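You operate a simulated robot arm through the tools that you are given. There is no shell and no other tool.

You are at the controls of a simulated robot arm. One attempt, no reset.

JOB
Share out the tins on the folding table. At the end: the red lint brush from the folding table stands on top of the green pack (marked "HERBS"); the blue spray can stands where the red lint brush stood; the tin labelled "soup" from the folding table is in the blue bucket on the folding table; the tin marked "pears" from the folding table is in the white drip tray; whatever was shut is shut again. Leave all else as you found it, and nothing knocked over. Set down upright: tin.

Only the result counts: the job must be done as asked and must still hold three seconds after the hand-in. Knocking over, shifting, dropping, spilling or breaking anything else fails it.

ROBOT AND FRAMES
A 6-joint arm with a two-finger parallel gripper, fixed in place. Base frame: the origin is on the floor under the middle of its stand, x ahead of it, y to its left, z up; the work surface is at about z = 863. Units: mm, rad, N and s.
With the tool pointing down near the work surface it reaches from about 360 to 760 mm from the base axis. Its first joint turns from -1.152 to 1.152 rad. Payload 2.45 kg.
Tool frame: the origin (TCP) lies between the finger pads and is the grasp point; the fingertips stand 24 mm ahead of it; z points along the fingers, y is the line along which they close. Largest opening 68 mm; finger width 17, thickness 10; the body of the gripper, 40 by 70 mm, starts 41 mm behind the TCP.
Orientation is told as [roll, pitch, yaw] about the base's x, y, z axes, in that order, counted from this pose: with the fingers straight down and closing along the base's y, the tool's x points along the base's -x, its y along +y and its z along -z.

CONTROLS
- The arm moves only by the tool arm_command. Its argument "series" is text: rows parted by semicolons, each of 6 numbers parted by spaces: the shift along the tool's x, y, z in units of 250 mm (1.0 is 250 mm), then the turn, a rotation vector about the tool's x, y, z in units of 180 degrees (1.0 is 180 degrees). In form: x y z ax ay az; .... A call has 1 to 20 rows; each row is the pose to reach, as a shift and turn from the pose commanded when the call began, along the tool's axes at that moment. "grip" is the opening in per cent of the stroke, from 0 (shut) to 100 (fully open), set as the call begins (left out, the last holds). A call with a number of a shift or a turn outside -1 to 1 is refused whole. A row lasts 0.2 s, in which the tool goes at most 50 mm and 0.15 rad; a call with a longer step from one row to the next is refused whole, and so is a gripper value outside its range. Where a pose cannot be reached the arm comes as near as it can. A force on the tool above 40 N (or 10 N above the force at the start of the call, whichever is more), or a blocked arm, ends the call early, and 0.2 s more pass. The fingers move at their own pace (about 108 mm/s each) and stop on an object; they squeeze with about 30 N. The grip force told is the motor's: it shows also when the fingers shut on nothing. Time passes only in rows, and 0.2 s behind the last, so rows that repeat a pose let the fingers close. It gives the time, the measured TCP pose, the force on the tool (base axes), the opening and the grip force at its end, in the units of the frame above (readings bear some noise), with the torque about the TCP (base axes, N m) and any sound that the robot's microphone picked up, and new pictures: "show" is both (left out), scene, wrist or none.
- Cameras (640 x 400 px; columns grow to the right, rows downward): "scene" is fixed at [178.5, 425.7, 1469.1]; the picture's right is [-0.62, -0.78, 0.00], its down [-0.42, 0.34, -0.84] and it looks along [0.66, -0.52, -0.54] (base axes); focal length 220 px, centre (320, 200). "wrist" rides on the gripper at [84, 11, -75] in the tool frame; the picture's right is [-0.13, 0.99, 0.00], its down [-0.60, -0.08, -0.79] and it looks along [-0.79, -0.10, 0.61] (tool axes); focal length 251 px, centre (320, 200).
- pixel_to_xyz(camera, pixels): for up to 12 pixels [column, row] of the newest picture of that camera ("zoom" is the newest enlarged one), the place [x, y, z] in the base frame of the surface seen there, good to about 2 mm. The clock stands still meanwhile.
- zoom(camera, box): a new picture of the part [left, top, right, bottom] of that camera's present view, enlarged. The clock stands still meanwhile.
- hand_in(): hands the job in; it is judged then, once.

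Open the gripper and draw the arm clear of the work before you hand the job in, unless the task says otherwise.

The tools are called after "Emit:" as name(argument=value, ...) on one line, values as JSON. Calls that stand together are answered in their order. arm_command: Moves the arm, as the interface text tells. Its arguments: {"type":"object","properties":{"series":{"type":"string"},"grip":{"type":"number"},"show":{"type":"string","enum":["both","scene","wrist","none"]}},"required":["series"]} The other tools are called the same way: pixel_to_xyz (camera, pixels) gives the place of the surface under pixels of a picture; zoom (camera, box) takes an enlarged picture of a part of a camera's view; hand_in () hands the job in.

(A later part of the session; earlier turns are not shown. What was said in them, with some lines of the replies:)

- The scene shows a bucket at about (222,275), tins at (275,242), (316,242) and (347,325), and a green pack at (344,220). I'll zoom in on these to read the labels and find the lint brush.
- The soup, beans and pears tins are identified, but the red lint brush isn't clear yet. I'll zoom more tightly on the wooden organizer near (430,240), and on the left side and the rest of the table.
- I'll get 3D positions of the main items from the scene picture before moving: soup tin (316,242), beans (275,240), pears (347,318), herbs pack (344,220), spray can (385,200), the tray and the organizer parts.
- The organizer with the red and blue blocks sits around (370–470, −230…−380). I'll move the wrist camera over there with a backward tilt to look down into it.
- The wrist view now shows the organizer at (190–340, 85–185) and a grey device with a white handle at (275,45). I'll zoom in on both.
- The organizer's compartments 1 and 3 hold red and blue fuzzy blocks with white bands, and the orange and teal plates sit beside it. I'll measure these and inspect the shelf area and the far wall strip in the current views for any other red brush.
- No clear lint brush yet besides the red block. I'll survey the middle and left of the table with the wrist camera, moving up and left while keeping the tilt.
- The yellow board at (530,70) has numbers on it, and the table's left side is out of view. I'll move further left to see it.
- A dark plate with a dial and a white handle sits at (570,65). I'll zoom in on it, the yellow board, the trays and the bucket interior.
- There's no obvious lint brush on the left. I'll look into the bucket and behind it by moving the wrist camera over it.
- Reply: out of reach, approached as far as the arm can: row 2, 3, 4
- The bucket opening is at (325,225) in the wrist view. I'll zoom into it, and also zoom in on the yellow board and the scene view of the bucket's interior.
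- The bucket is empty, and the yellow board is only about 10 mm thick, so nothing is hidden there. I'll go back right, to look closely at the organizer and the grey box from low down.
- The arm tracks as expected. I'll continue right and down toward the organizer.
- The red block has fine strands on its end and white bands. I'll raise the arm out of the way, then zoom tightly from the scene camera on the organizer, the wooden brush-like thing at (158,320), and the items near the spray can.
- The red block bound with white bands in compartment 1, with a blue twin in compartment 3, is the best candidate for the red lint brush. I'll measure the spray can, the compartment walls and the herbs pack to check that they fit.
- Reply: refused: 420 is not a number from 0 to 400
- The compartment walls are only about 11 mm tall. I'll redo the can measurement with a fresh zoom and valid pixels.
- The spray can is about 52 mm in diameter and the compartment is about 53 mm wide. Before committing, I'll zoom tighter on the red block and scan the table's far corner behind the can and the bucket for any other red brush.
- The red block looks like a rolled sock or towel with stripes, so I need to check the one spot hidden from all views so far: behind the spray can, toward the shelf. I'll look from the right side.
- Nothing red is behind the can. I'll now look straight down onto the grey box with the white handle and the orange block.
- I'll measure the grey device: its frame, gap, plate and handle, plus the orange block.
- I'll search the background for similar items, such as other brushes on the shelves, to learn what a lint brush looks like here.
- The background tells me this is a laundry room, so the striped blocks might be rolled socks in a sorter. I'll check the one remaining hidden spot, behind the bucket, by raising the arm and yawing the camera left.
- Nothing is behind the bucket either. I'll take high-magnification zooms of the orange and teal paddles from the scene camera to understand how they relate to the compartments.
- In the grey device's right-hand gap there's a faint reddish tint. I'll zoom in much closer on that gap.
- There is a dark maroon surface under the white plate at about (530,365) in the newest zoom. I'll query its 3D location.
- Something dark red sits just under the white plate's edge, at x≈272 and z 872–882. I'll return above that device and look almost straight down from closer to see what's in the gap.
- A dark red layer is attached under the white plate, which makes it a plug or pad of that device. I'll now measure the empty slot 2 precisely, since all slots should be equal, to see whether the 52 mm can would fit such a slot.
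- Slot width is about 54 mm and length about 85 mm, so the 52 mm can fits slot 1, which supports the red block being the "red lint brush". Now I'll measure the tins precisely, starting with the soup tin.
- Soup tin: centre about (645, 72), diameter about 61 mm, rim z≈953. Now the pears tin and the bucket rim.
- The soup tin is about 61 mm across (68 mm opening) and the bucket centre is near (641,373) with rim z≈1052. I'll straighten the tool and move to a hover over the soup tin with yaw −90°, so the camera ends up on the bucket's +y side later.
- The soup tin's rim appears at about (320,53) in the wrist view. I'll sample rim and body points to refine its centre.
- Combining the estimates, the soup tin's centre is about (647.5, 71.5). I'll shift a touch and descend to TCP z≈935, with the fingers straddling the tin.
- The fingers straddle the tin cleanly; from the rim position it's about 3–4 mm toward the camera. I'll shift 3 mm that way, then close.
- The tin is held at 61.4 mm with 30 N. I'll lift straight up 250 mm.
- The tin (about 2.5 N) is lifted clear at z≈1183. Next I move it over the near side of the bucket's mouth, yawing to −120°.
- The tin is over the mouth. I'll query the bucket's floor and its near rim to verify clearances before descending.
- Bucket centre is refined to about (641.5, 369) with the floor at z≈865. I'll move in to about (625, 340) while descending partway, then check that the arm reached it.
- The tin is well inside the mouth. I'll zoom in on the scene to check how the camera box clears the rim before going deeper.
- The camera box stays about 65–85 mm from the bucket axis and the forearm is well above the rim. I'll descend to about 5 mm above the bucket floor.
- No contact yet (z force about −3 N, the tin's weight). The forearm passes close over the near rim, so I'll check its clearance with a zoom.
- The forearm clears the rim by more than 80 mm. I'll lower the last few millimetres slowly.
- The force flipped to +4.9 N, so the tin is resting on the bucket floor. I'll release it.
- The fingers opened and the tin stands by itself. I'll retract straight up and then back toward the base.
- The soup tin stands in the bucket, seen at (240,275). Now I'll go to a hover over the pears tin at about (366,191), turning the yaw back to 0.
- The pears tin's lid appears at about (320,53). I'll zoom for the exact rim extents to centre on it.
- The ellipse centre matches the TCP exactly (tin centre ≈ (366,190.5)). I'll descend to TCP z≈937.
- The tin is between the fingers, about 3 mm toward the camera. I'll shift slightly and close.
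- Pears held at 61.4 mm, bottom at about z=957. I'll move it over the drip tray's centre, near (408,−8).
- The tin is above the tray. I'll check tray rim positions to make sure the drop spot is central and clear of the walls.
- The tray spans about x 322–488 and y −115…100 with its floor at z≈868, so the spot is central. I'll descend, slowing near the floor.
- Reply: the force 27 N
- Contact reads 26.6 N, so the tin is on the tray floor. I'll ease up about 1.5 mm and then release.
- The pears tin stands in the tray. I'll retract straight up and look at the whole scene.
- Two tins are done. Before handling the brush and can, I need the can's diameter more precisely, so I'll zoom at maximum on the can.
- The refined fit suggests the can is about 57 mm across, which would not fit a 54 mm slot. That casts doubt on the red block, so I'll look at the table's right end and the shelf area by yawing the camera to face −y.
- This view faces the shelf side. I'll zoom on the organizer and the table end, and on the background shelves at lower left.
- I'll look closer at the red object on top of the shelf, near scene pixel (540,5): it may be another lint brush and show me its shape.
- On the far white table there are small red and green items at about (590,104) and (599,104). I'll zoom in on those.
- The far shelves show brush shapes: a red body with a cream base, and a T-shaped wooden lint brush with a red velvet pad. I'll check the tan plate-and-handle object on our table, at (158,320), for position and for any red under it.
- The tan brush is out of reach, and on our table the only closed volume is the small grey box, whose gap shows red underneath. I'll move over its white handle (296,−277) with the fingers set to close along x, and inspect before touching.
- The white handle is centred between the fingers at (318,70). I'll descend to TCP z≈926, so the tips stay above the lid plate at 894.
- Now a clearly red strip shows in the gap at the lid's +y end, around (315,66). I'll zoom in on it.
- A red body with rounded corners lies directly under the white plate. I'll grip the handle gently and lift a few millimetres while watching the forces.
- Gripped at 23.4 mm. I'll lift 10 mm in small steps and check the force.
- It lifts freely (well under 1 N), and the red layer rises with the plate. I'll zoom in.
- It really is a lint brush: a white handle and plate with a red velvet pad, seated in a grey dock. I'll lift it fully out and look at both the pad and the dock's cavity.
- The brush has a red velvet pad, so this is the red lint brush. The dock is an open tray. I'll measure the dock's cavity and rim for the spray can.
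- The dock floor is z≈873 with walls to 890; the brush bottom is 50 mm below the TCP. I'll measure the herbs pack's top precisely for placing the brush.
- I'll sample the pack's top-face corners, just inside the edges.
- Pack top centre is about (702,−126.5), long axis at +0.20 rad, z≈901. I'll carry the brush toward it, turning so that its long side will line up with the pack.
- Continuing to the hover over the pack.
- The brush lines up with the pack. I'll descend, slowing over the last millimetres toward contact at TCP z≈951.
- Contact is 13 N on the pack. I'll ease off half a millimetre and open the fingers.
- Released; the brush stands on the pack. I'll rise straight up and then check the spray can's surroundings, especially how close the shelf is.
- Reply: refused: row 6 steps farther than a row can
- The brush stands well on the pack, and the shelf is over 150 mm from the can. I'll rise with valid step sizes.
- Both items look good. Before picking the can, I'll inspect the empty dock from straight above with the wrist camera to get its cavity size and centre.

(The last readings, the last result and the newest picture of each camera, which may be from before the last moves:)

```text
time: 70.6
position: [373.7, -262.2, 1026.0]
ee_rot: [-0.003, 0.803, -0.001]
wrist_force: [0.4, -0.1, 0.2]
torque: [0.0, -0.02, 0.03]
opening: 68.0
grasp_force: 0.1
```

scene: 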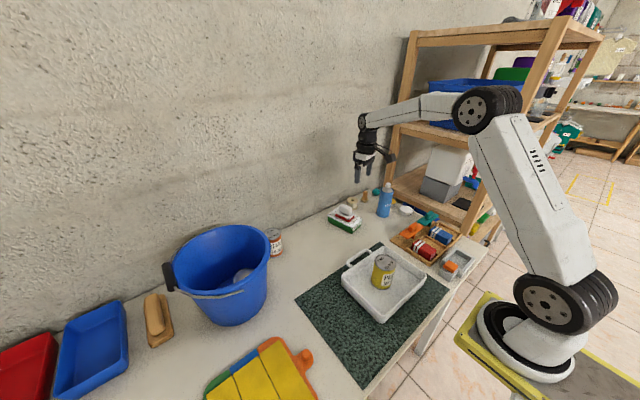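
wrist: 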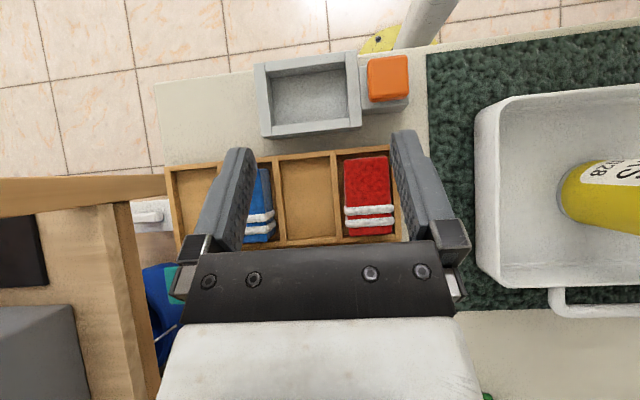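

Emit:
zoom(camera="wrist", box=[250, 45, 420, 145])

Emit:
pixel_to_xyz(camera="zoom", pixels=[[25, 180], [55, 180], [70, 180], [100, 180], [350, 130], [365, 130], [375, 130], [390, 130], [395, 130], [220, 60], [220, 75], [220, 95]])

Emit:
pixel_to_xyz(camera="zoom", pixels=[[220, 110], [220, 240], [220, 260], [220, 270], [220, 280], [220, 300], [220, 310], [220, 180], [120, 240], [330, 220], [120, 120], [330, 90]])

```text
3.76 times, centred on (335, 95) of wrist
```

zoom: 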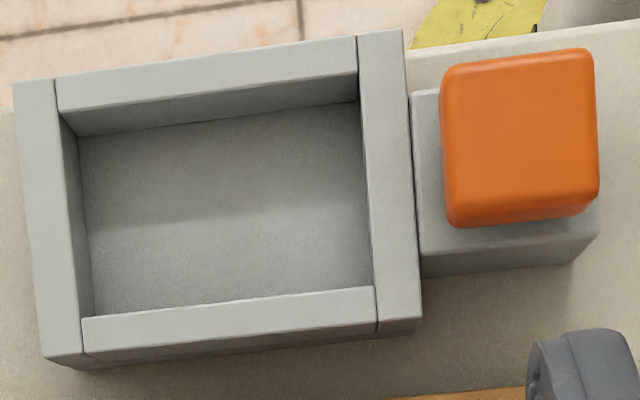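

```text
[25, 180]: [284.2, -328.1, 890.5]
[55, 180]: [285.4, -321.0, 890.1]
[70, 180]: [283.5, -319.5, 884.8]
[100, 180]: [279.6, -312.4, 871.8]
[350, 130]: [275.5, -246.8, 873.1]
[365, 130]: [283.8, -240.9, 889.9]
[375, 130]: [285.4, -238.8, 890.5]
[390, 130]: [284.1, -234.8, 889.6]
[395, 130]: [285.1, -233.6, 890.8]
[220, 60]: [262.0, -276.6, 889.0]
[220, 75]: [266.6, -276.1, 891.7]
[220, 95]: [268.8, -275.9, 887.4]
```

```text
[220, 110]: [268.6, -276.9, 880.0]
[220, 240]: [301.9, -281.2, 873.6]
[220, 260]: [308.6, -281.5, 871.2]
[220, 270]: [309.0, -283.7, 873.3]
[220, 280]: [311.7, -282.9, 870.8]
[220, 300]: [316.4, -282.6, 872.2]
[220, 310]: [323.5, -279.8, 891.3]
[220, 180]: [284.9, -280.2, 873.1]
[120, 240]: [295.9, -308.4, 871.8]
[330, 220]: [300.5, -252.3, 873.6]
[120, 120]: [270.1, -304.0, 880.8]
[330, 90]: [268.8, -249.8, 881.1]
```

The dock cavity measures about 53 × 78 mm, centred near (295,−280.5), floor z≈873. Now I'll go to a hover over the spray can, which lets me measure its exact diameter by gripping.

Emit:
arm_command(series="0.01 0.021 -0.08 0 -0.0426 0; 0.02 0.043 -0.16 0 -0.0852 0; 0.03 0.064 -0.24 0 -0.1278 0; 0.039 0.085 -0.32 0 -0.1704 0; 0.049 0.107 -0.4 0 -0.213 0; 0.059 0.128 -0.48 0 -0.2556 0", grip=100, show="none")

Emit:
arm_command(series="-0.158 -0.071 0.016 0 0 0; -0.315 -0.142 0.032 0 0 0; -0.473 -0.214 0.048 0 0 0; -0.63 -0.285 0.064 0 0 0; -0.788 -0.356 0.08 0 0 0; -0.788 -0.356 0.08 0 0 0", show="both")

```text
time: 72.0
position: [449.8, -228.6, 1120.3]
ee_rot: [-0.003, -0.005, 0.001]
wrist_force: [0.2, -0.5, -0.7]
torque: [-0.02, 0.02, 0.06]
opening: 67.7
grasp_force: 0.1
```

```text
time: 73.4
position: [645.3, -317.0, 1101.1]
ee_rot: [-0.003, 0.0, 0.0]
wrist_force: [0.4, 0.5, -0.9]
torque: [-0.02, -0.04, -0.01]
opening: 68.1
grasp_force: 0.1
```

scene: 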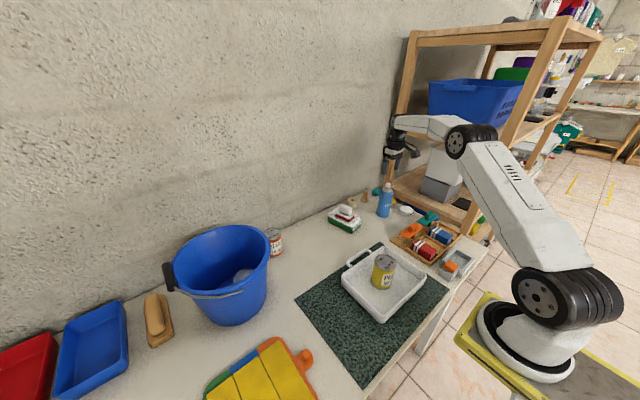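
wrist: 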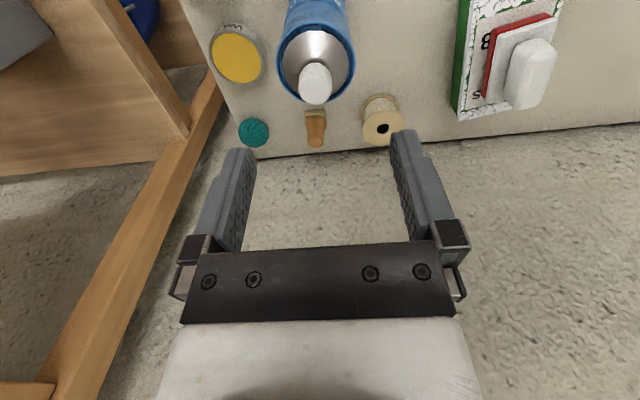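

The can's rim appears at about (316,60). I'll zoom for the exact ellipse to centre on it.

Emit:
zoom(camera="wrist", box=[266, 0, 366, 110])

Emit:
pixel_to_xyz(camera="zoom", pixels=[[175, 190], [180, 160], [455, 200], [455, 170], [320, 385], [250, 360], [390, 365], [200, 260], [440, 260], [315, 300], [315, 330], [310, 150]])

```text
3.64 times, centred on (316, 55) of wrist
```

zoom: 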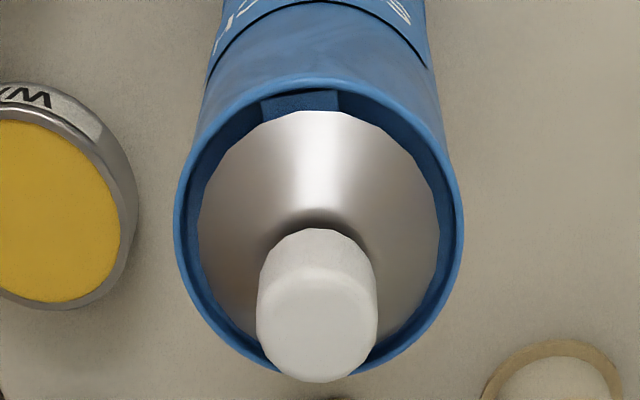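

```text
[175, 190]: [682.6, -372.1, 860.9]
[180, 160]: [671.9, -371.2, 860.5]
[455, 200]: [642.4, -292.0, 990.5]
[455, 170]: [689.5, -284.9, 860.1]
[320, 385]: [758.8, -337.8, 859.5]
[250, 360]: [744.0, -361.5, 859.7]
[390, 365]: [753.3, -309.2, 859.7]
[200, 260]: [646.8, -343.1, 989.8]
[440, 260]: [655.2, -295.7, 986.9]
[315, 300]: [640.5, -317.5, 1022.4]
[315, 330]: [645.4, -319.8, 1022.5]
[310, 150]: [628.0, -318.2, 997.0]
```

Can centre ≈ (644.3, −320.2), diameter about 57 mm, cap top z≈1022.5. I'll centre and descend to TCP z≈990, so the palm stays about 8 mm above the cap.

Emit:
arm_command(series="0.004 -0.0128 0.06 0 0 0; 0.004 -0.0128 0.16 0 0 0; 0.004 -0.0128 0.25 0 0 0; 0.004 -0.0128 0.33 0 0 0; 0.004 -0.0128 0.39 0 0 0; 0.004 -0.0128 0.43 0 0 0; 0.004 -0.0128 0.444 0 0 0; 0.004 -0.0128 0.444 0 0 0", grip=100, show="wrist")

```text
time: 75.2
position: [644.5, -320.7, 989.1]
ee_rot: [-0.001, 0.0, -0.001]
wrist_force: [0.1, -0.4, 0.5]
torque: [0.03, 0.01, 0.02]
opening: 68.0
grasp_force: 0.1
```

wrist: 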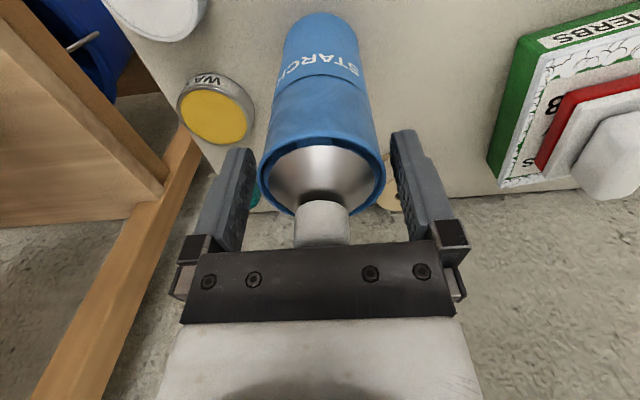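

The can is centred between the fingers. Closing now to grip and measure the diameter.

Emit:
arm_command(series="0 0 0 0 0 0; 0 0 0 0 0 0; 0 0 0 0 0 0; 0 0 0 0 0 0", grip=0, show="none")

```text
time: 76.2
position: [645.9, -320.9, 989.4]
ee_rot: [-0.003, -0.002, 0.0]
wrist_force: [0.1, 1.0, 0.6]
torque: [0.21, -0.01, 0.02]
opening: 55.3
grasp_force: 30.3
```

The can measures 55.3 mm while the dock cavity looked about 53 mm, so I need a more exact measure of the dock before carrying it there. I'll release the can where it stands, rise, and view the dock from directly overhead.

Emit:
arm_command(series="0 0 0 0 0 0; 0 0 0 0 0 0; 0 0 0 0 0 0", grip=100, show="none")

Emit:
arm_command(series="0 0 -0.08 0 0 0; 0 0 -0.2 0 0 0; 0 0 -0.35 0 0 0; 0.1 0.04 -0.45 0 0 0; 0.25 0.1 -0.5 0 0 0; 0.4 0.16 -0.5 0 0 0; 0.55 0.22 -0.5 0 0 0; 0.7 0.28 -0.5 0 0 0; 0.85 0.3 -0.5 0 0 0", show="scene")

```text
time: 77.0
position: [646.4, -321.1, 989.2]
ee_rot: [-0.001, -0.001, 0.0]
wrist_force: [0.5, 0.2, -0.4]
torque: [0.05, 0.01, 0.0]
opening: 68.0
grasp_force: 0.1
```

```text
time: 79.0
position: [431.8, -248.3, 1113.9]
ee_rot: [-0.002, -0.002, 0.0]
wrist_force: [-0.2, 0.2, -0.1]
torque: [0.0, -0.01, 0.0]
opening: 68.1
grasp_force: 0.1
```

scene: 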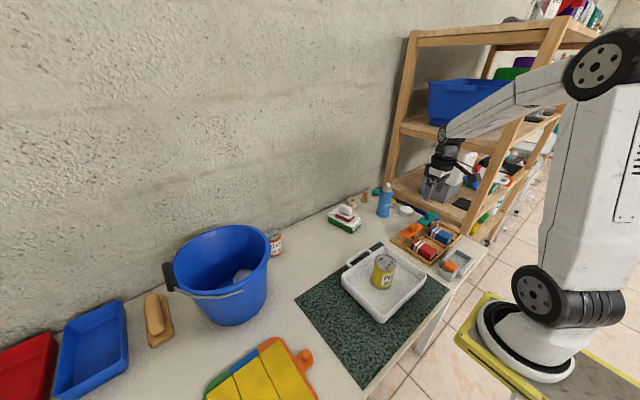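

Moving the wrist camera directly above the dock with about 0.91 rad tilt, so it looks straight down.

Emit:
arm_command(series="0.074 -0.021 0.05 0 0.0414 0; 0.149 -0.042 0.1 0 0.0829 0; 0.223 -0.063 0.15 0 0.1243 0; 0.297 -0.085 0.21 0 0.1657 0; 0.371 -0.106 0.27 0 0.2071 0; 0.446 -0.127 0.33 0 0.2486 0; 0.52 -0.148 0.4 0 0.29 0; 0.52 -0.148 0.4 0 0.29 0", show="wrist")

```text
time: 80.8
position: [302.3, -281.6, 1014.2]
ee_rot: [-0.002, 0.912, -0.002]
wrist_force: [-0.3, 1.0, 0.2]
torque: [-0.02, 0.01, 0.01]
opening: 67.8
grasp_force: 0.1
```

wrist: 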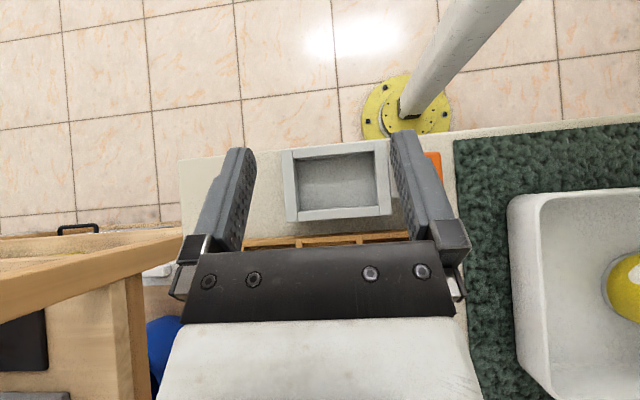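

The dock is now nearly at the image centre, (338,180). I'll zoom in and sample its inner edges.

Emit:
zoom(camera="wrist", box=[275, 130, 400, 230])

Emit:
pixel_to_xyz(camera="zoom", pixels=[[320, 65], [320, 80], [320, 95], [320, 105], [320, 115], [320, 300], [320, 310], [320, 320], [320, 330], [320, 345], [320, 360], [320, 200]])

Emit:
pixel_to_xyz(camera="zoom", pixels=[[45, 200], [60, 200], [75, 200], [85, 200], [95, 200], [110, 200], [480, 200], [495, 200], [505, 200], [515, 200], [525, 200], [540, 200]])

```text
4.00 times, centred on (338, 180) of wrist
```

zoom: 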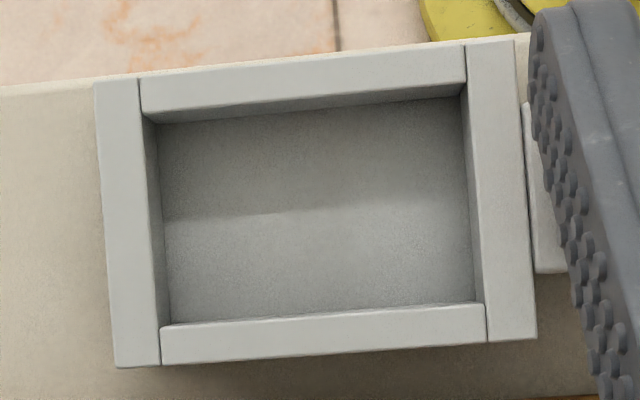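

```text
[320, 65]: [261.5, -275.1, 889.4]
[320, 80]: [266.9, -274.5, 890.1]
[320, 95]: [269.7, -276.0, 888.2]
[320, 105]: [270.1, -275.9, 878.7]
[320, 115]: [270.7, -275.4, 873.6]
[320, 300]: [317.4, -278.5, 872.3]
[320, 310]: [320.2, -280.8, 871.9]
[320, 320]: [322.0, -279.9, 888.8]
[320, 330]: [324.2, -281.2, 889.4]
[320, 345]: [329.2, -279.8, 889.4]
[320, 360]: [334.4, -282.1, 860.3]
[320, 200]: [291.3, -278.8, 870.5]
```

```text
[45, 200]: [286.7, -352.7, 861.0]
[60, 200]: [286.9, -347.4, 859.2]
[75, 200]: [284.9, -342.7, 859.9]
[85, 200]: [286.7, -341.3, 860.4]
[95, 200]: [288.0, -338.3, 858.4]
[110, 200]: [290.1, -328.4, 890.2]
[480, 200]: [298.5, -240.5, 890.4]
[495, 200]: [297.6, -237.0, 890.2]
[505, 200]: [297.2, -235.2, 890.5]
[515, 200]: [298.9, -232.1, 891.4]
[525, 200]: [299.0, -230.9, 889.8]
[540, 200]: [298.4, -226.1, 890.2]
```

The dock cavity is about 51 × 78 mm with its rim at z=890, centred at (295.3, −280.4). The 55.3 mm can will therefore rest on the two long rim bars with about 2 mm ledges each side. I'll check the can's bottom edge shape.

Emit:
zoom(camera="scene", box=[374, 202, 396, 222])

Emit:
zoom(camera="scene", box=[370, 175, 400, 222])

```text
16.00 times, centred on (385, 212) of scene
```

zoom: 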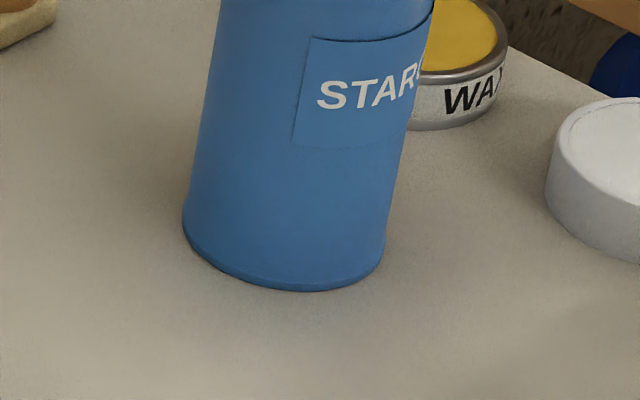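

```text
8.51 times, centred on (385, 198) of scene
```

zoom: 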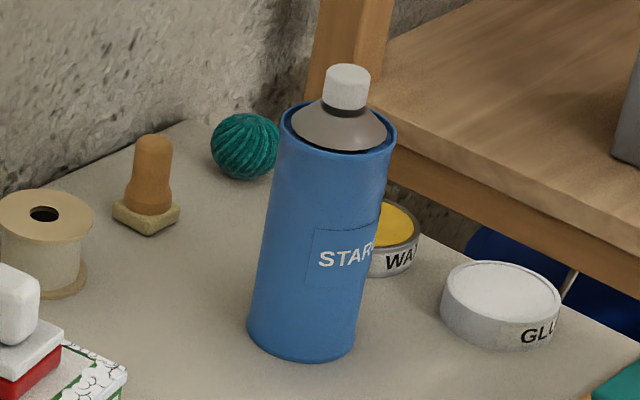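

The can's bottom rim flares slightly (about 57 mm), which helps it rest on the dock's bars. I'll return to the can.

Emit:
arm_command(series="0 0.019 -0.093 0 -0.0414 0; 0 0.038 -0.187 0 -0.0829 0; 0 0.057 -0.28 0 -0.1243 0; 0 0.076 -0.374 0 -0.1657 0; 0 0.095 -0.467 0 -0.2071 0; 0 0.114 -0.561 0 -0.2486 0; 0 0.133 -0.654 0 -0.29 0", grip=100, show="none")

Emit:
arm_command(series="-0.142 -0.049 0.009 0 0 0; -0.285 -0.097 0.019 0 0 0; -0.427 -0.146 0.028 0 0 0; -0.569 -0.194 0.037 0 0 0; -0.712 -0.243 0.047 0 0 0; -0.854 -0.291 0.056 0 0 0; -0.854 -0.291 0.056 0 0 0", show="wrist")

```text
time: 82.4
position: [434.3, -250.1, 1115.6]
ee_rot: [-0.002, -0.002, 0.0]
wrist_force: [-0.5, 0.5, 0.1]
torque: [0.01, -0.01, -0.01]
opening: 67.9
grasp_force: 0.0
```

```text
time: 84.0
position: [647.1, -322.0, 1101.7]
ee_rot: [-0.002, 0.001, 0.0]
wrist_force: [0.7, -0.1, -1.0]
torque: [0.0, 0.0, 0.0]
opening: 67.7
grasp_force: 0.0
```

wrist: 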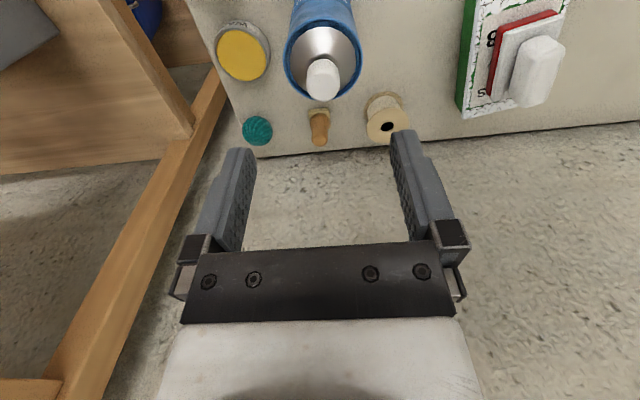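

The can is at about (323,60), so I'm slightly off. I'll zoom for the precise rim ellipse before descending.

Emit:
zoom(camera="wrist", box=[273, 0, 373, 110])

```text
3.64 times, centred on (323, 55) of wrist
```

zoom: 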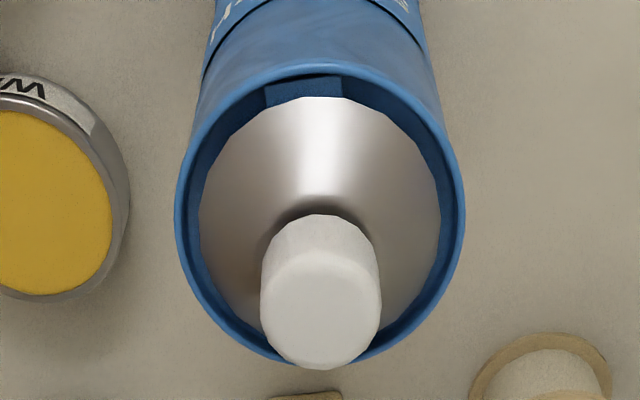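

The can's centre is at about (644.0, −319.9). Correcting by 3 mm and 2 mm, then descending to TCP z≈990.

Emit:
arm_command(series="0.0125 0.0084 0.06 0 0 0; 0.0125 0.0084 0.16 0 0 0; 0.0125 0.0084 0.25 0 0 0; 0.0125 0.0084 0.33 0 0 0; 0.0125 0.0084 0.39 0 0 0; 0.0125 0.0084 0.43 0 0 0; 0.0125 0.0084 0.447 0 0 0; 0.0125 0.0084 0.447 0 0 0", grip=100, show="wrist")

```text
time: 85.8
position: [643.1, -320.8, 989.1]
ee_rot: [-0.002, 0.0, 0.0]
wrist_force: [-0.6, -1.0, -0.1]
torque: [0.0, -0.03, 0.0]
opening: 68.1
grasp_force: 0.0
```

wrist: 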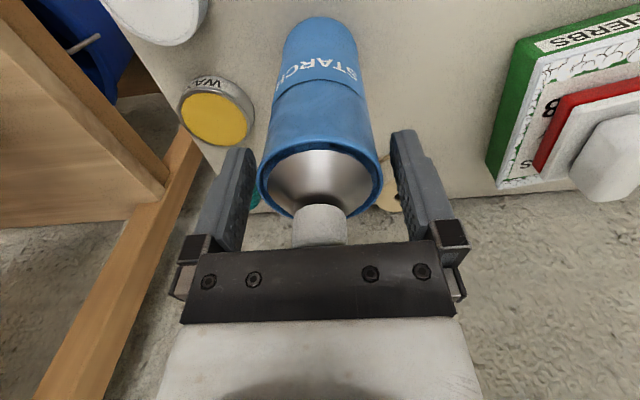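

The near rim row suggests the can is about 3 mm further from the camera, so I'll shift back 2.5 mm, then close.

Emit:
arm_command(series="-0.01 0 0 0 0 0", grip=100, show="none")

Emit:
arm_command(series="0 0 0 0 0 0; 0 0 0 0 0 0; 0 0 0 0 0 0; 0 0 0 0 0 0", grip=0, show="wrist")

```text
time: 86.2
position: [645.9, -319.6, 989.5]
ee_rot: [-0.002, -0.001, 0.001]
wrist_force: [-0.6, -0.3, 0.0]
torque: [-0.01, 0.03, -0.01]
opening: 67.8
grasp_force: 0.0
```

```text
time: 87.2
position: [644.0, -319.0, 989.5]
ee_rot: [0.0, -0.003, 0.0]
wrist_force: [0.1, -1.2, 1.8]
torque: [-0.07, 0.03, -0.02]
opening: 55.5
grasp_force: 30.3
```

wrist: 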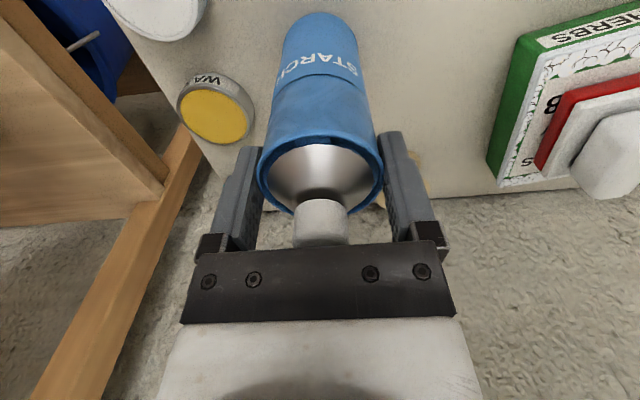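

The can is held at 55.5 mm. I'll lift it 100 mm straight up.

Emit:
arm_command(series="0 0 -0.04 0 0 0; 0 0 -0.12 0 0 0; 0 0 -0.24 0 0 0; 0 0 -0.36 0 0 0; 0 0 -0.42 0 0 0; 0 0 -0.42 0 0 0", show="both")

```text
time: 88.6
position: [646.5, -318.2, 1092.6]
ee_rot: [-0.003, -0.002, 0.0]
wrist_force: [-0.1, 0.1, -2.9]
torque: [0.04, 0.01, -0.01]
opening: 55.3
grasp_force: 29.7
```

scene: 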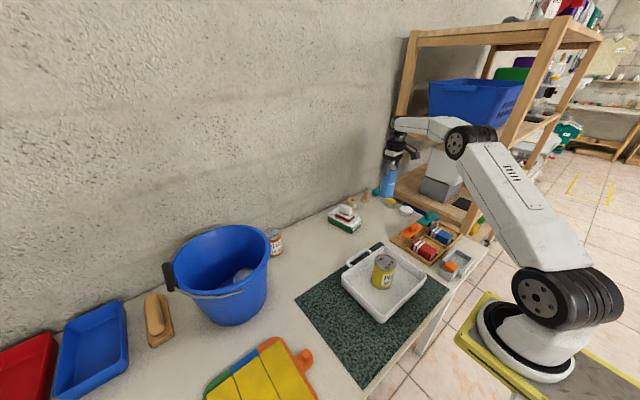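
wrist: 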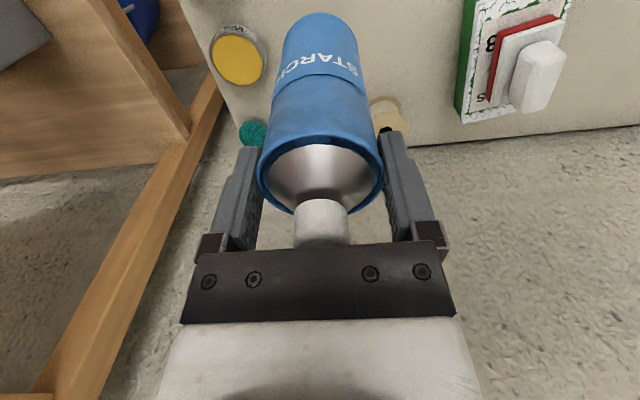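

Lifted cleanly (about 3 N). Moving inward and up over the sorter while turning halfway.

Emit:
arm_command(series="0.101 0.01 -0.04 0 0 0.0357; 0.202 0.021 -0.08 0 0 0.0714; 0.303 0.031 -0.11 0 0 0.1071; 0.403 0.042 -0.13 0 0 0.1429; 0.504 0.052 -0.15 0 0 0.1786; 0.605 0.063 -0.15 0 0 0.2143; 0.706 0.073 -0.15 0 0 0.25; 0.706 0.073 -0.15 0 0 0.25", show="none")

Emit:
arm_command(series="0.0785 -0.0627 0 0 0 0.0357; 0.157 -0.1253 0 0 0 0.0714; 0.2355 -0.188 0 0 0 0.1071; 0.3141 -0.2507 0 0 0 0.1429; 0.3926 -0.3134 0.03 0 0 0.1786; 0.4711 -0.376 0.08 0 0 0.2143; 0.5496 -0.4387 0.14 0 0 0.25; 0.5496 -0.4387 0.18 0 0 0.25; 0.5496 -0.4387 0.18 0 0 0.25", show="both")

```text
time: 90.4
position: [469.7, -299.8, 1132.6]
ee_rot: [0.0, -0.003, -0.787]
wrist_force: [0.8, 0.2, -3.7]
torque: [-0.03, -0.01, -0.02]
opening: 55.6
grasp_force: 30.3
```

```text
time: 92.4
position: [293.6, -282.2, 1087.2]
ee_rot: [0.002, -0.001, -1.572]
wrist_force: [0.9, 0.4, -2.6]
torque: [-0.01, -0.01, -0.02]
opening: 55.3
grasp_force: 29.8
```

scene: 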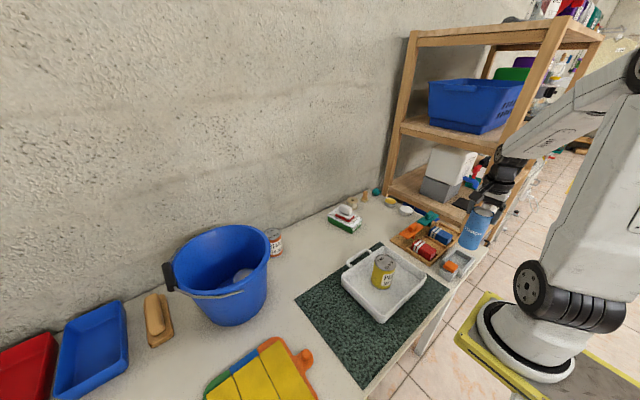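
wrist: 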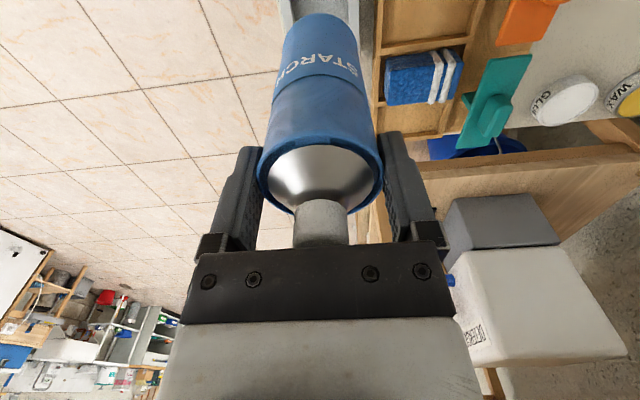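

The can is over the dock. I'll take a few static readings to average out the position noise before fine alignment.

Emit:
arm_command(series="0 0 0 0 0 0", show="none")

Emit:
arm_command(series="0 0 0 0 0 0", show="none")

Emit:
arm_command(series="0 0 0 0 0 0", show="none")

Emit:
arm_command(series="0 0 0 0 0 0", show="none")

Emit:
zoom(camera="scene", box=[440, 195, 500, 285])

```text
time: 92.8
position: [293.4, -282.6, 1085.9]
ee_rot: [0.001, -0.002, -1.571]
wrist_force: [-0.1, 1.5, -3.0]
torque: [-0.01, -0.01, 0.0]
opening: 55.3
grasp_force: 30.0
```

```text
time: 93.2
position: [293.1, -282.3, 1087.1]
ee_rot: [0.001, -0.002, -1.57]
wrist_force: [1.2, -0.8, -3.9]
torque: [0.03, 0.01, 0.0]
opening: 55.4
grasp_force: 30.0
```

```text
time: 93.6
position: [293.3, -282.4, 1086.4]
ee_rot: [0.001, -0.001, -1.572]
wrist_force: [-0.5, -0.2, -2.6]
torque: [0.02, 0.01, 0.0]
opening: 55.6
grasp_force: 29.9
```

```text
time: 94.0
position: [293.0, -281.3, 1087.4]
ee_rot: [0.001, -0.002, -1.57]
wrist_force: [-0.9, 0.3, -2.9]
torque: [-0.01, 0.01, 0.0]
opening: 55.6
grasp_force: 29.7
```

```text
4.44 times, centred on (470, 240) of scene
```

zoom: 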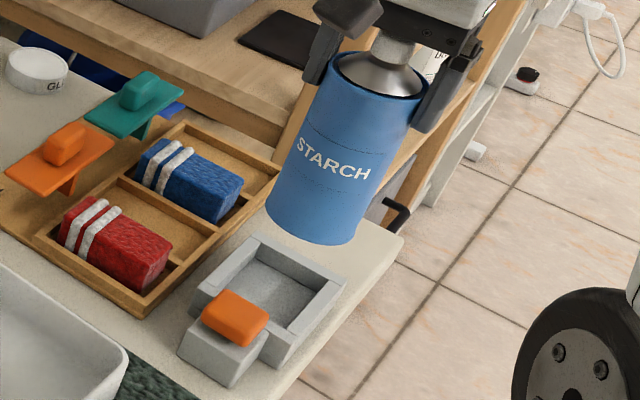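

Average TCP is (293.3, −282.2). I'll shift +2 mm in x and +1.8 mm in y, and descend to about 4 mm above the dock's rim.

Emit:
arm_command(series="0.007 0.008 0.05 0 0 0; 0.007 0.008 0.12 0 0 0; 0.007 0.008 0.18 0 0 0; 0.007 0.008 0.23 0 0 0; 0.007 0.008 0.258 0 0 0; 0.007 0.008 0.258 0 0 0", show="both")

Emit:
zoom(camera="scene", box=[440, 220, 500, 285])

```text
time: 95.4
position: [297.5, -280.5, 1023.0]
ee_rot: [0.002, -0.003, -1.572]
wrist_force: [0.8, 0.2, -2.8]
torque: [0.03, -0.02, -0.04]
opening: 55.5
grasp_force: 30.3
```

scene: 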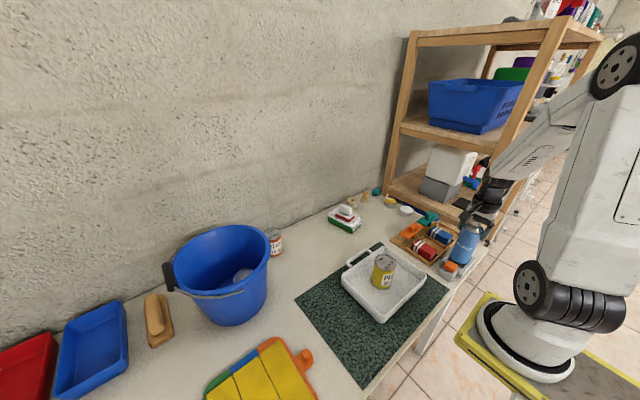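
wrist: 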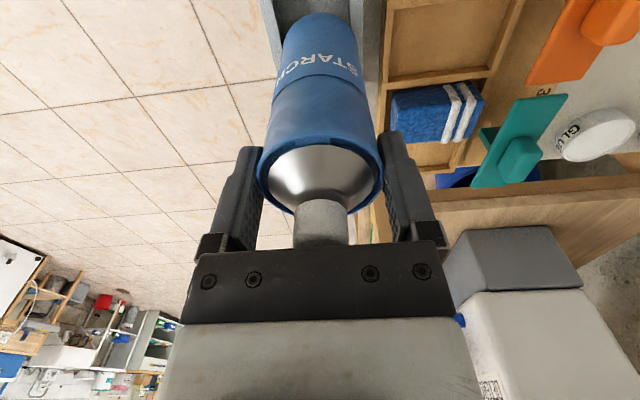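

```text
6.15 times, centred on (470, 252) of scene
```

zoom: 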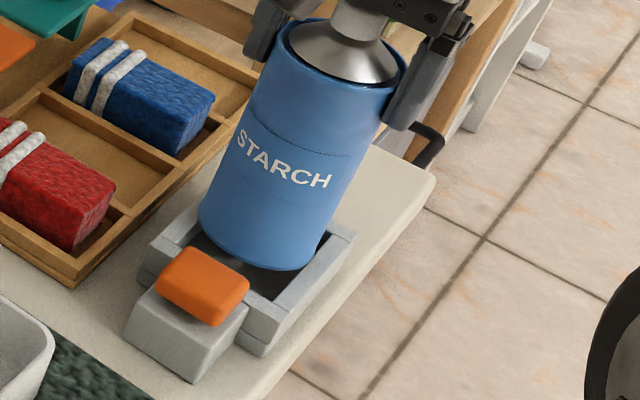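

The x reading was 297.5, so I'll re-read the position and compare the can to the dock bars in a wrist zoom.

Emit:
arm_command(series="0 0 0 0 0 0", show="none")

Emit:
arm_command(series="0 0 0 0 0 0", show="none")

Emit:
arm_command(series="0 0 0 0 0 0", show="none")

Emit:
zoom(camera="wrist", box=[250, 0, 400, 90])

Emit:
pixel_to_xyz(camera="zoom", pixels=[[70, 50], [90, 60], [110, 70], [125, 80], [480, 60], [500, 60], [515, 60], [530, 60], [150, 120], [300, 60], [430, 120], [465, 120]])

```text
time: 95.8
position: [297.1, -280.4, 1023.0]
ee_rot: [0.002, -0.002, -1.57]
wrist_force: [-1.0, 0.1, -2.9]
torque: [0.04, -0.01, 0.04]
opening: 55.5
grasp_force: 30.4
```

```text
time: 96.2
position: [296.3, -281.2, 1023.3]
ee_rot: [0.002, -0.001, -1.572]
wrist_force: [-0.9, -0.3, -3.6]
torque: [0.03, -0.04, -0.01]
opening: 55.4
grasp_force: 30.0
```

```text
time: 96.6
position: [296.5, -280.4, 1022.7]
ee_rot: [0.003, -0.002, -1.57]
wrist_force: [-1.0, 0.2, -2.7]
torque: [0.01, -0.02, -0.02]
opening: 55.6
grasp_force: 30.0
```

```text
4.27 times, centred on (325, 45) of wrist
```

zoom: 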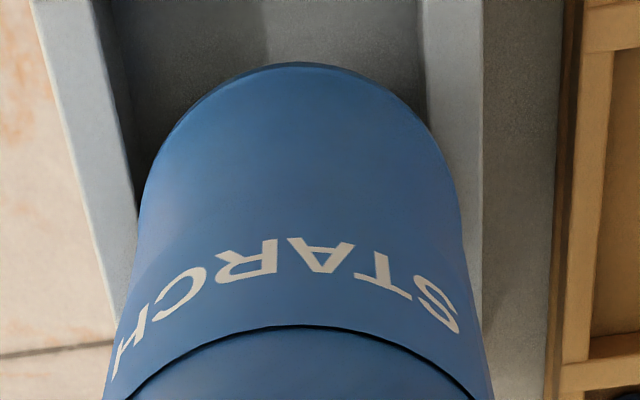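

```text
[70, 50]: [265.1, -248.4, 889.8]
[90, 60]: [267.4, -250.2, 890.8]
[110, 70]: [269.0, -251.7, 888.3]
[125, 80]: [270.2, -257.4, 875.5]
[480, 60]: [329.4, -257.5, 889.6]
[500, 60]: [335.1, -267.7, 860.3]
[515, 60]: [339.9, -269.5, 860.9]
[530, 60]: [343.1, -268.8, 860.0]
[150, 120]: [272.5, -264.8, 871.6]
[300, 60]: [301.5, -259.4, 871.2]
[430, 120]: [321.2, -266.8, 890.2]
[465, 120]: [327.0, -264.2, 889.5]
```

Averaged TCP x is about 296.9 and the dock centre is 295.2; the zoom also shows the can slightly toward the right bar. I'll shift −1.7 mm in x and verify.

Emit:
arm_command(series="0 -0.007 0 0 0 0; 0 -0.007 0 0 0 0", show="none")

Emit:
arm_command(series="0 0 0 0 0 0", show="none")

Emit:
arm_command(series="0 0 0 0 0 0", show="wrist")

Emit:
zoom(camera="wrist", box=[250, 0, 400, 90])

```text
time: 97.2
position: [295.5, -280.1, 1022.9]
ee_rot: [0.001, -0.002, -1.571]
wrist_force: [0.1, -0.4, -4.0]
torque: [-0.02, -0.01, 0.0]
opening: 55.4
grasp_force: 29.7
```

```text
time: 97.6
position: [295.1, -279.2, 1022.6]
ee_rot: [0.002, -0.003, -1.571]
wrist_force: [-0.7, -0.3, -2.6]
torque: [0.02, 0.04, -0.02]
opening: 55.2
grasp_force: 29.5
```

```text
time: 98.0
position: [295.1, -280.4, 1022.6]
ee_rot: [0.002, -0.003, -1.571]
wrist_force: [-0.3, -1.0, -2.5]
torque: [-0.01, 0.01, 0.01]
opening: 55.5
grasp_force: 29.6
```

wrist: 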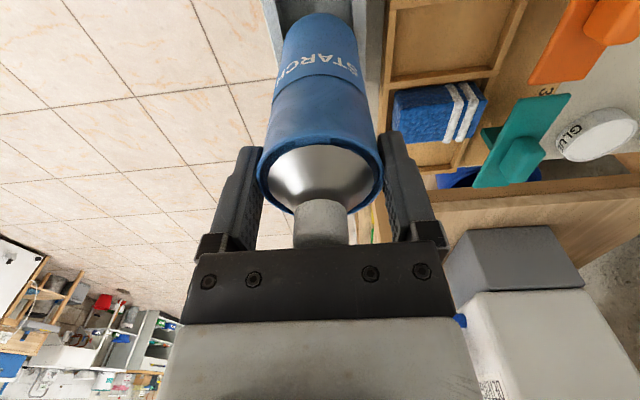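

```text
4.27 times, centred on (325, 45) of wrist
```

zoom: 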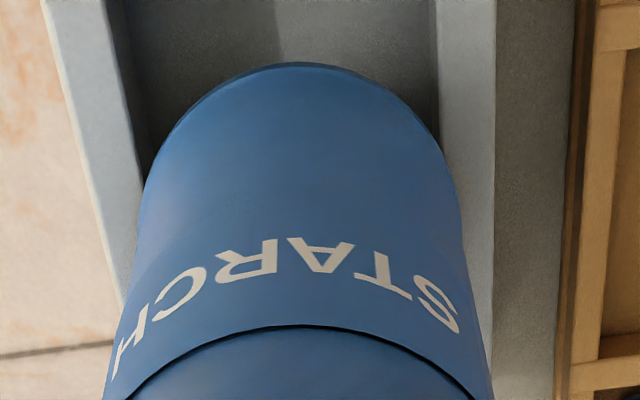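

The can now sits symmetric over both bars (x≈295.2). Lowering slowly toward contact at about TCP z≈1018.

Emit:
arm_command(series="0 0 0.006 0 0 0; 0 0 0.010 0 0 0; 0 0 0.014 0 0 0; 0 0 0.018 0 0 0; 0 0 0.018 0 0 0", show="none")

```text
time: 99.2
position: [294.9, -281.2, 1018.2]
ee_rot: [0.004, -0.006, -1.571]
wrist_force: [-4.1, 0.6, 23.8]
torque: [-0.24, 0.49, 0.0]
opening: 55.7
grasp_force: 30.1
```

Contact on the dock rim at TCP 1018 with 24 N. I'll ease off slightly and then open only a little, to check stability with the fingers still around the can.

Emit:
arm_command(series="0 0 -0.003 0 0 0; 0 0 -0.004 0 0 0; 0 0 -0.004 0 0 0", show="none")

Emit:
arm_command(series="0 0 0 0 0 0; 0 0 0 0 0 0; 0 0 0 0 0 0; 0 0 0 0 0 0", grip=86, show="both")

```text
time: 100.0
position: [294.5, -280.1, 1017.2]
ee_rot: [-0.001, -0.002, -1.572]
wrist_force: [1.4, -3.4, 5.7]
torque: [-0.36, -0.12, 0.04]
opening: 55.5
grasp_force: 30.0
```

```text
time: 101.0
position: [294.7, -281.0, 1018.7]
ee_rot: [0.002, 0.0, -1.571]
wrist_force: [-1.0, 0.1, 0.7]
torque: [0.0, 0.02, 0.02]
opening: 58.4
grasp_force: 0.0
```

scene: 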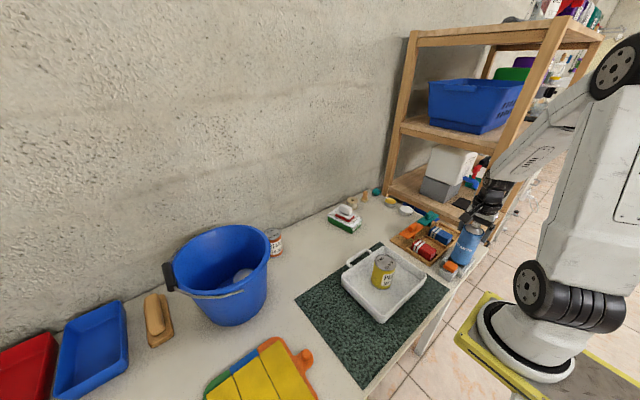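
wrist: 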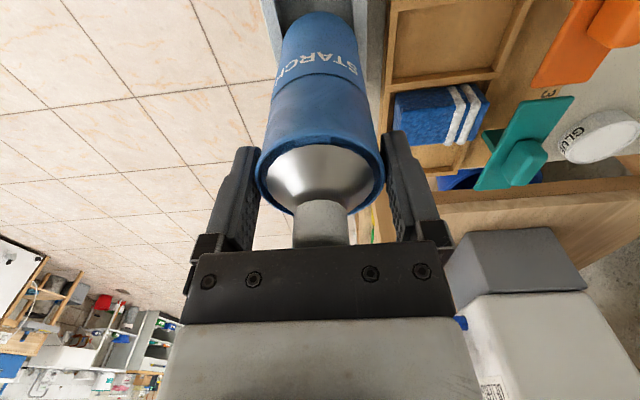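

The fingers are open to 58.4 mm with no contact force, and the can hasn't moved. I'll let a second pass and check with zooms for any tilt.

Emit:
arm_command(series="0 0 0 0 0 0; 0 0 0 0 0 0; 0 0 0 0 0 0; 0 0 0 0 0 0; 0 0 0 0 0 0; 0 0 0 0 0 0", show="wrist")

Emit:
zoom(camera="scene", box=[440, 205, 500, 290])

Emit:
zoom(camera="wrist", box=[240, 0, 400, 100])

```text
time: 102.4
position: [295.0, -279.6, 1018.0]
ee_rot: [0.001, -0.002, -1.571]
wrist_force: [0.6, 0.4, -0.3]
torque: [-0.01, 0.0, 0.0]
opening: 58.9
grasp_force: 0.1
```

wrist: 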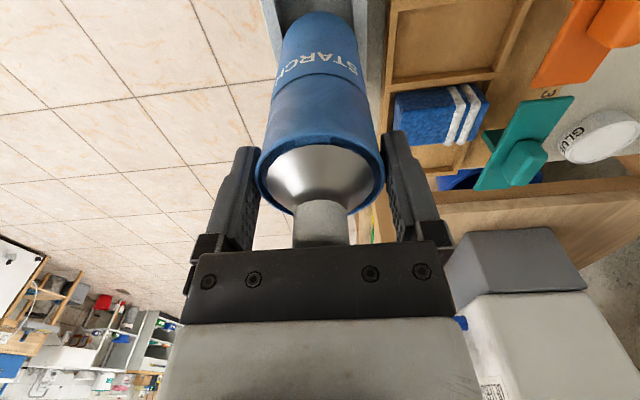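

```text
4.71 times, centred on (470, 248) of scene
```

zoom: 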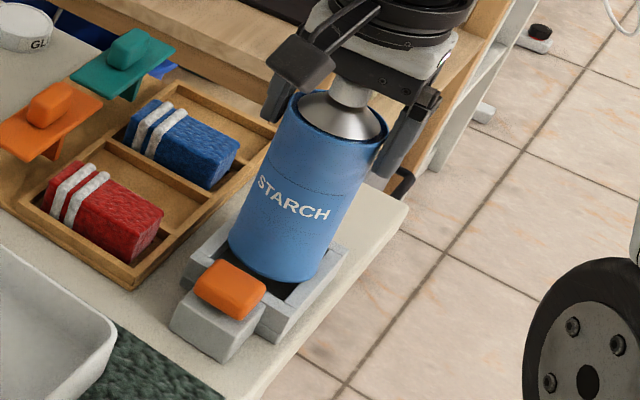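

```text
4.00 times, centred on (320, 50) of wrist
```

zoom: 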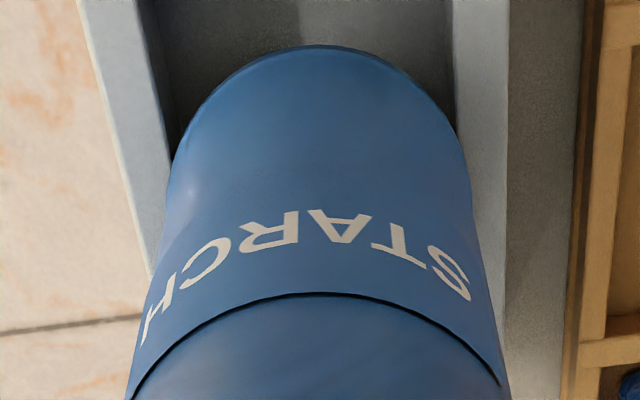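

The can stands upright on both bars. I'll open fully and rise straight up, slowly at first.

Emit:
arm_command(series="0 0 0 0 0 0; 0 0 0 0 0 0; 0 0 -0.02 0 0 0; 0 0 -0.06 0 0 0; 0 0 -0.12 0 0 0; 0 0 -0.2 0 0 0; 0 0 -0.32 0 0 0; 0 0 -0.45 0 0 0; 0 0 -0.55 0 0 0", grip=100, show="both")

```text
time: 104.4
position: [294.6, -279.4, 1155.8]
ee_rot: [0.001, -0.003, -1.57]
wrist_force: [-0.5, 0.4, 0.7]
torque: [-0.01, 0.02, 0.03]
opening: 67.9
grasp_force: 0.0
```

scene: 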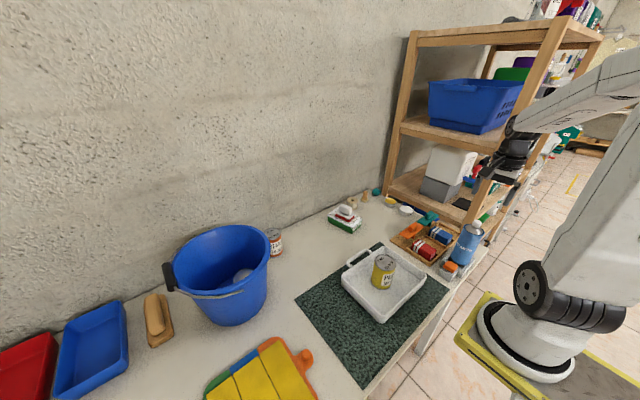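
wrist: 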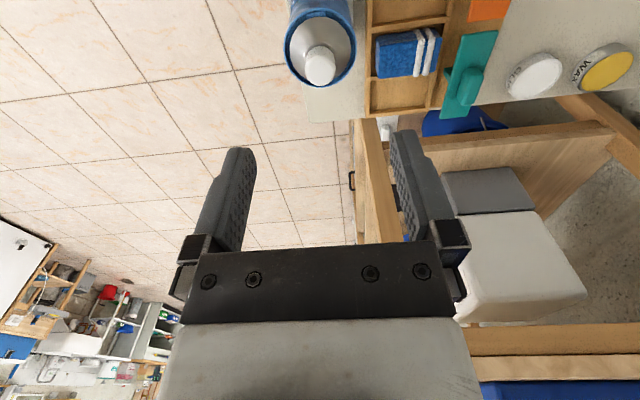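

The can stands on its own. I notice a black handle near the table's right end, at about (350,180) in the wrist view and (482,238) in the scene, so I'll zoom in to see whether it's a drawer I should care about.

Emit:
zoom(camera="scene", box=[460, 200, 520, 260])

Emit:
zoom(camera="wrist", box=[300, 110, 420, 250])

Emit:
pixel_to_xyz(camera="wrist", pixels=[[351, 180], [353, 185], [345, 150], [380, 180], [360, 130], [385, 128]])

```text
6.67 times, centred on (490, 230) of scene
```

zoom: 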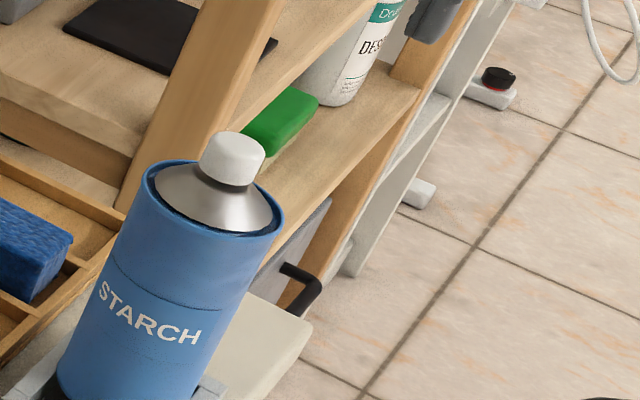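

```text
2.86 times, centred on (360, 180) of wrist
```

zoom: 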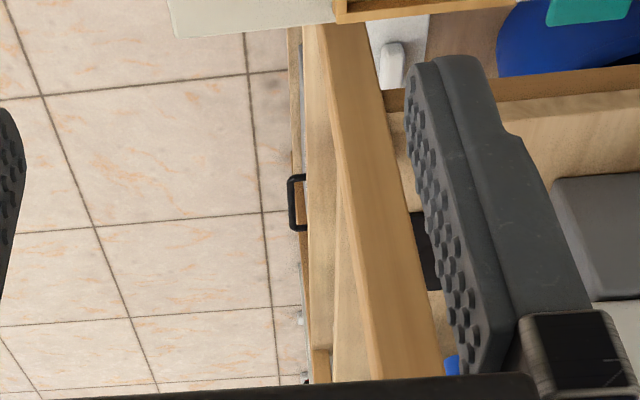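

```text
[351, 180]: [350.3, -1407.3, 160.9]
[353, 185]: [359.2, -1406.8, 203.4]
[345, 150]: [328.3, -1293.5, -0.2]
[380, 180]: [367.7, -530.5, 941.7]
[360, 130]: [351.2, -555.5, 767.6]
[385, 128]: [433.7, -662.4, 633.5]
```

That handle is far away on other furniture (y≈−1400), so it's irrelevant. I'll draw the arm clear, up and to the middle, and inspect everything once more.

Emit:
arm_command(series="0.1 0.05 -0.1 0 0 0; 0.24 0.12 -0.2 0 0 0; 0.38 0.19 -0.3 0 0 0; 0.53 0.27 -0.38 0 0 0; 0.68 0.35 -0.46 0 0 0; 0.83 0.44 -0.53 0 0 0; 0.97 0.53 -0.6 0 0 0; 0.97 0.53 -0.6 0 0 0", grip=100, show="both")

Emit:
zoom(camera="scene", box=[380, 195, 500, 295])

Emit:
zoom(camera="scene", box=[150, 190, 420, 330])

```text
time: 106.2
position: [426.6, -36.2, 1306.9]
ee_rot: [0.002, -0.002, -1.57]
wrist_force: [-0.9, -0.1, -1.1]
torque: [-0.01, 0.03, -0.03]
opening: 68.1
grasp_force: 0.1
```

scene: 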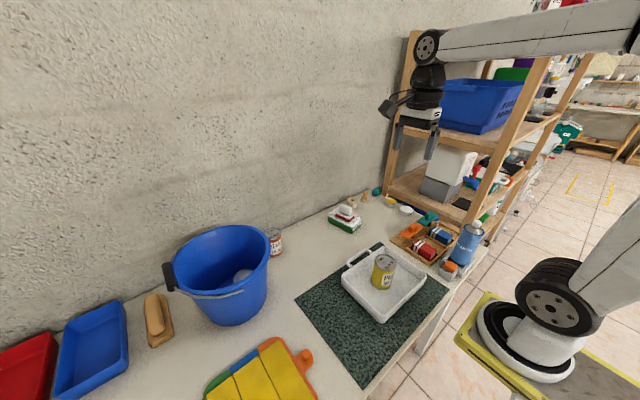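
wrist: 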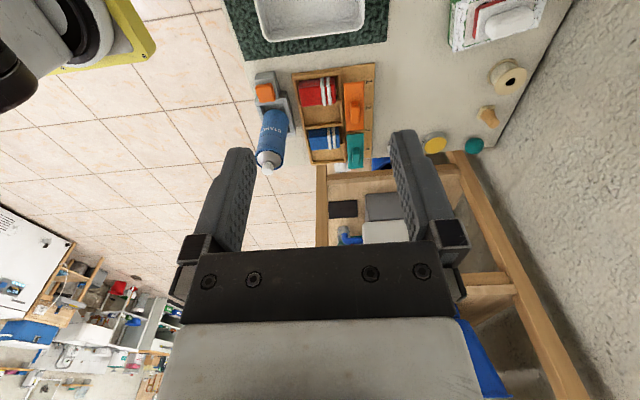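

```text
4.00 times, centred on (440, 245) of scene
```

zoom: 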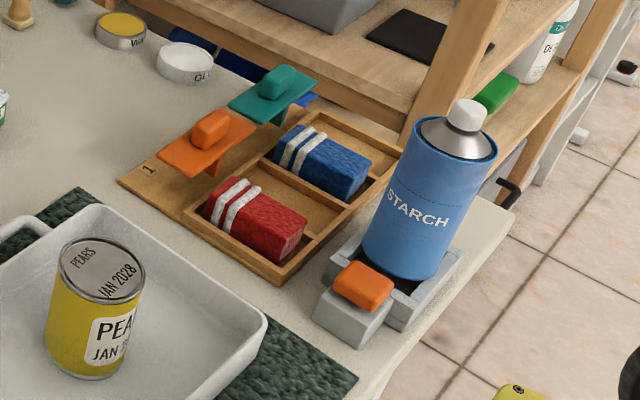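

```text
2.37 times, centred on (285, 260) of scene
```

zoom: 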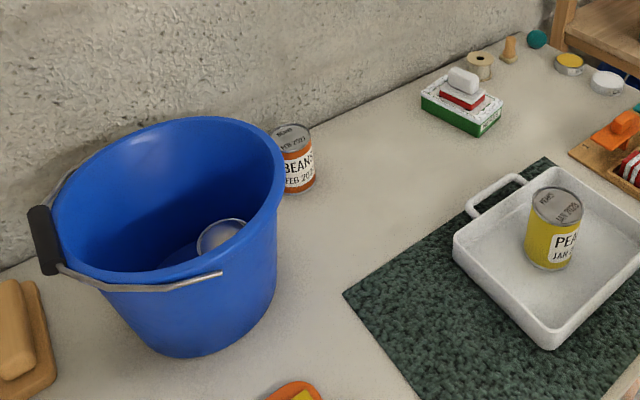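

Everything checks out in the final pictures. The soup tin is upright in the bucket, the pears tin stands in the tray, and the lint brush with the red pad is on the HERBS pack. The starch can stands upright in the brush's dock spot, the gripper is open and clear, and I opened nothing that was shut. Handing in.

Emit:
hand_in()

```text
The job is handed in.
```

I handed the job in with all four items placed. Two of them depend on how I read the instructions.

- **Red lint brush:** nothing on the table was a plainly red brush. I took it to be the brush with a white handle and red velvet pad that sat in the small grey dock. It now stands on the green HERBS pack. If the red striped block in the wooden sorter was meant instead, this part and the spray can are wrong.
- **Blue spray can:** it stands upright in the dock's place, but on the dock's rim rather than down inside. The can is about 55 mm across and the dock opening is about 51 mm, so it could not go in. It sits on ledges of roughly 2–3 mm each side and stayed put for several seconds after I let go.
- **Soup tin:** it stands upright in the blue bucket.
- **Pears tin:** it stands upright in the white drip tray.

I opened nothing that was shut, and I saw nothing else knocked over or moved. The gripper was open and clear of the table at hand-in.
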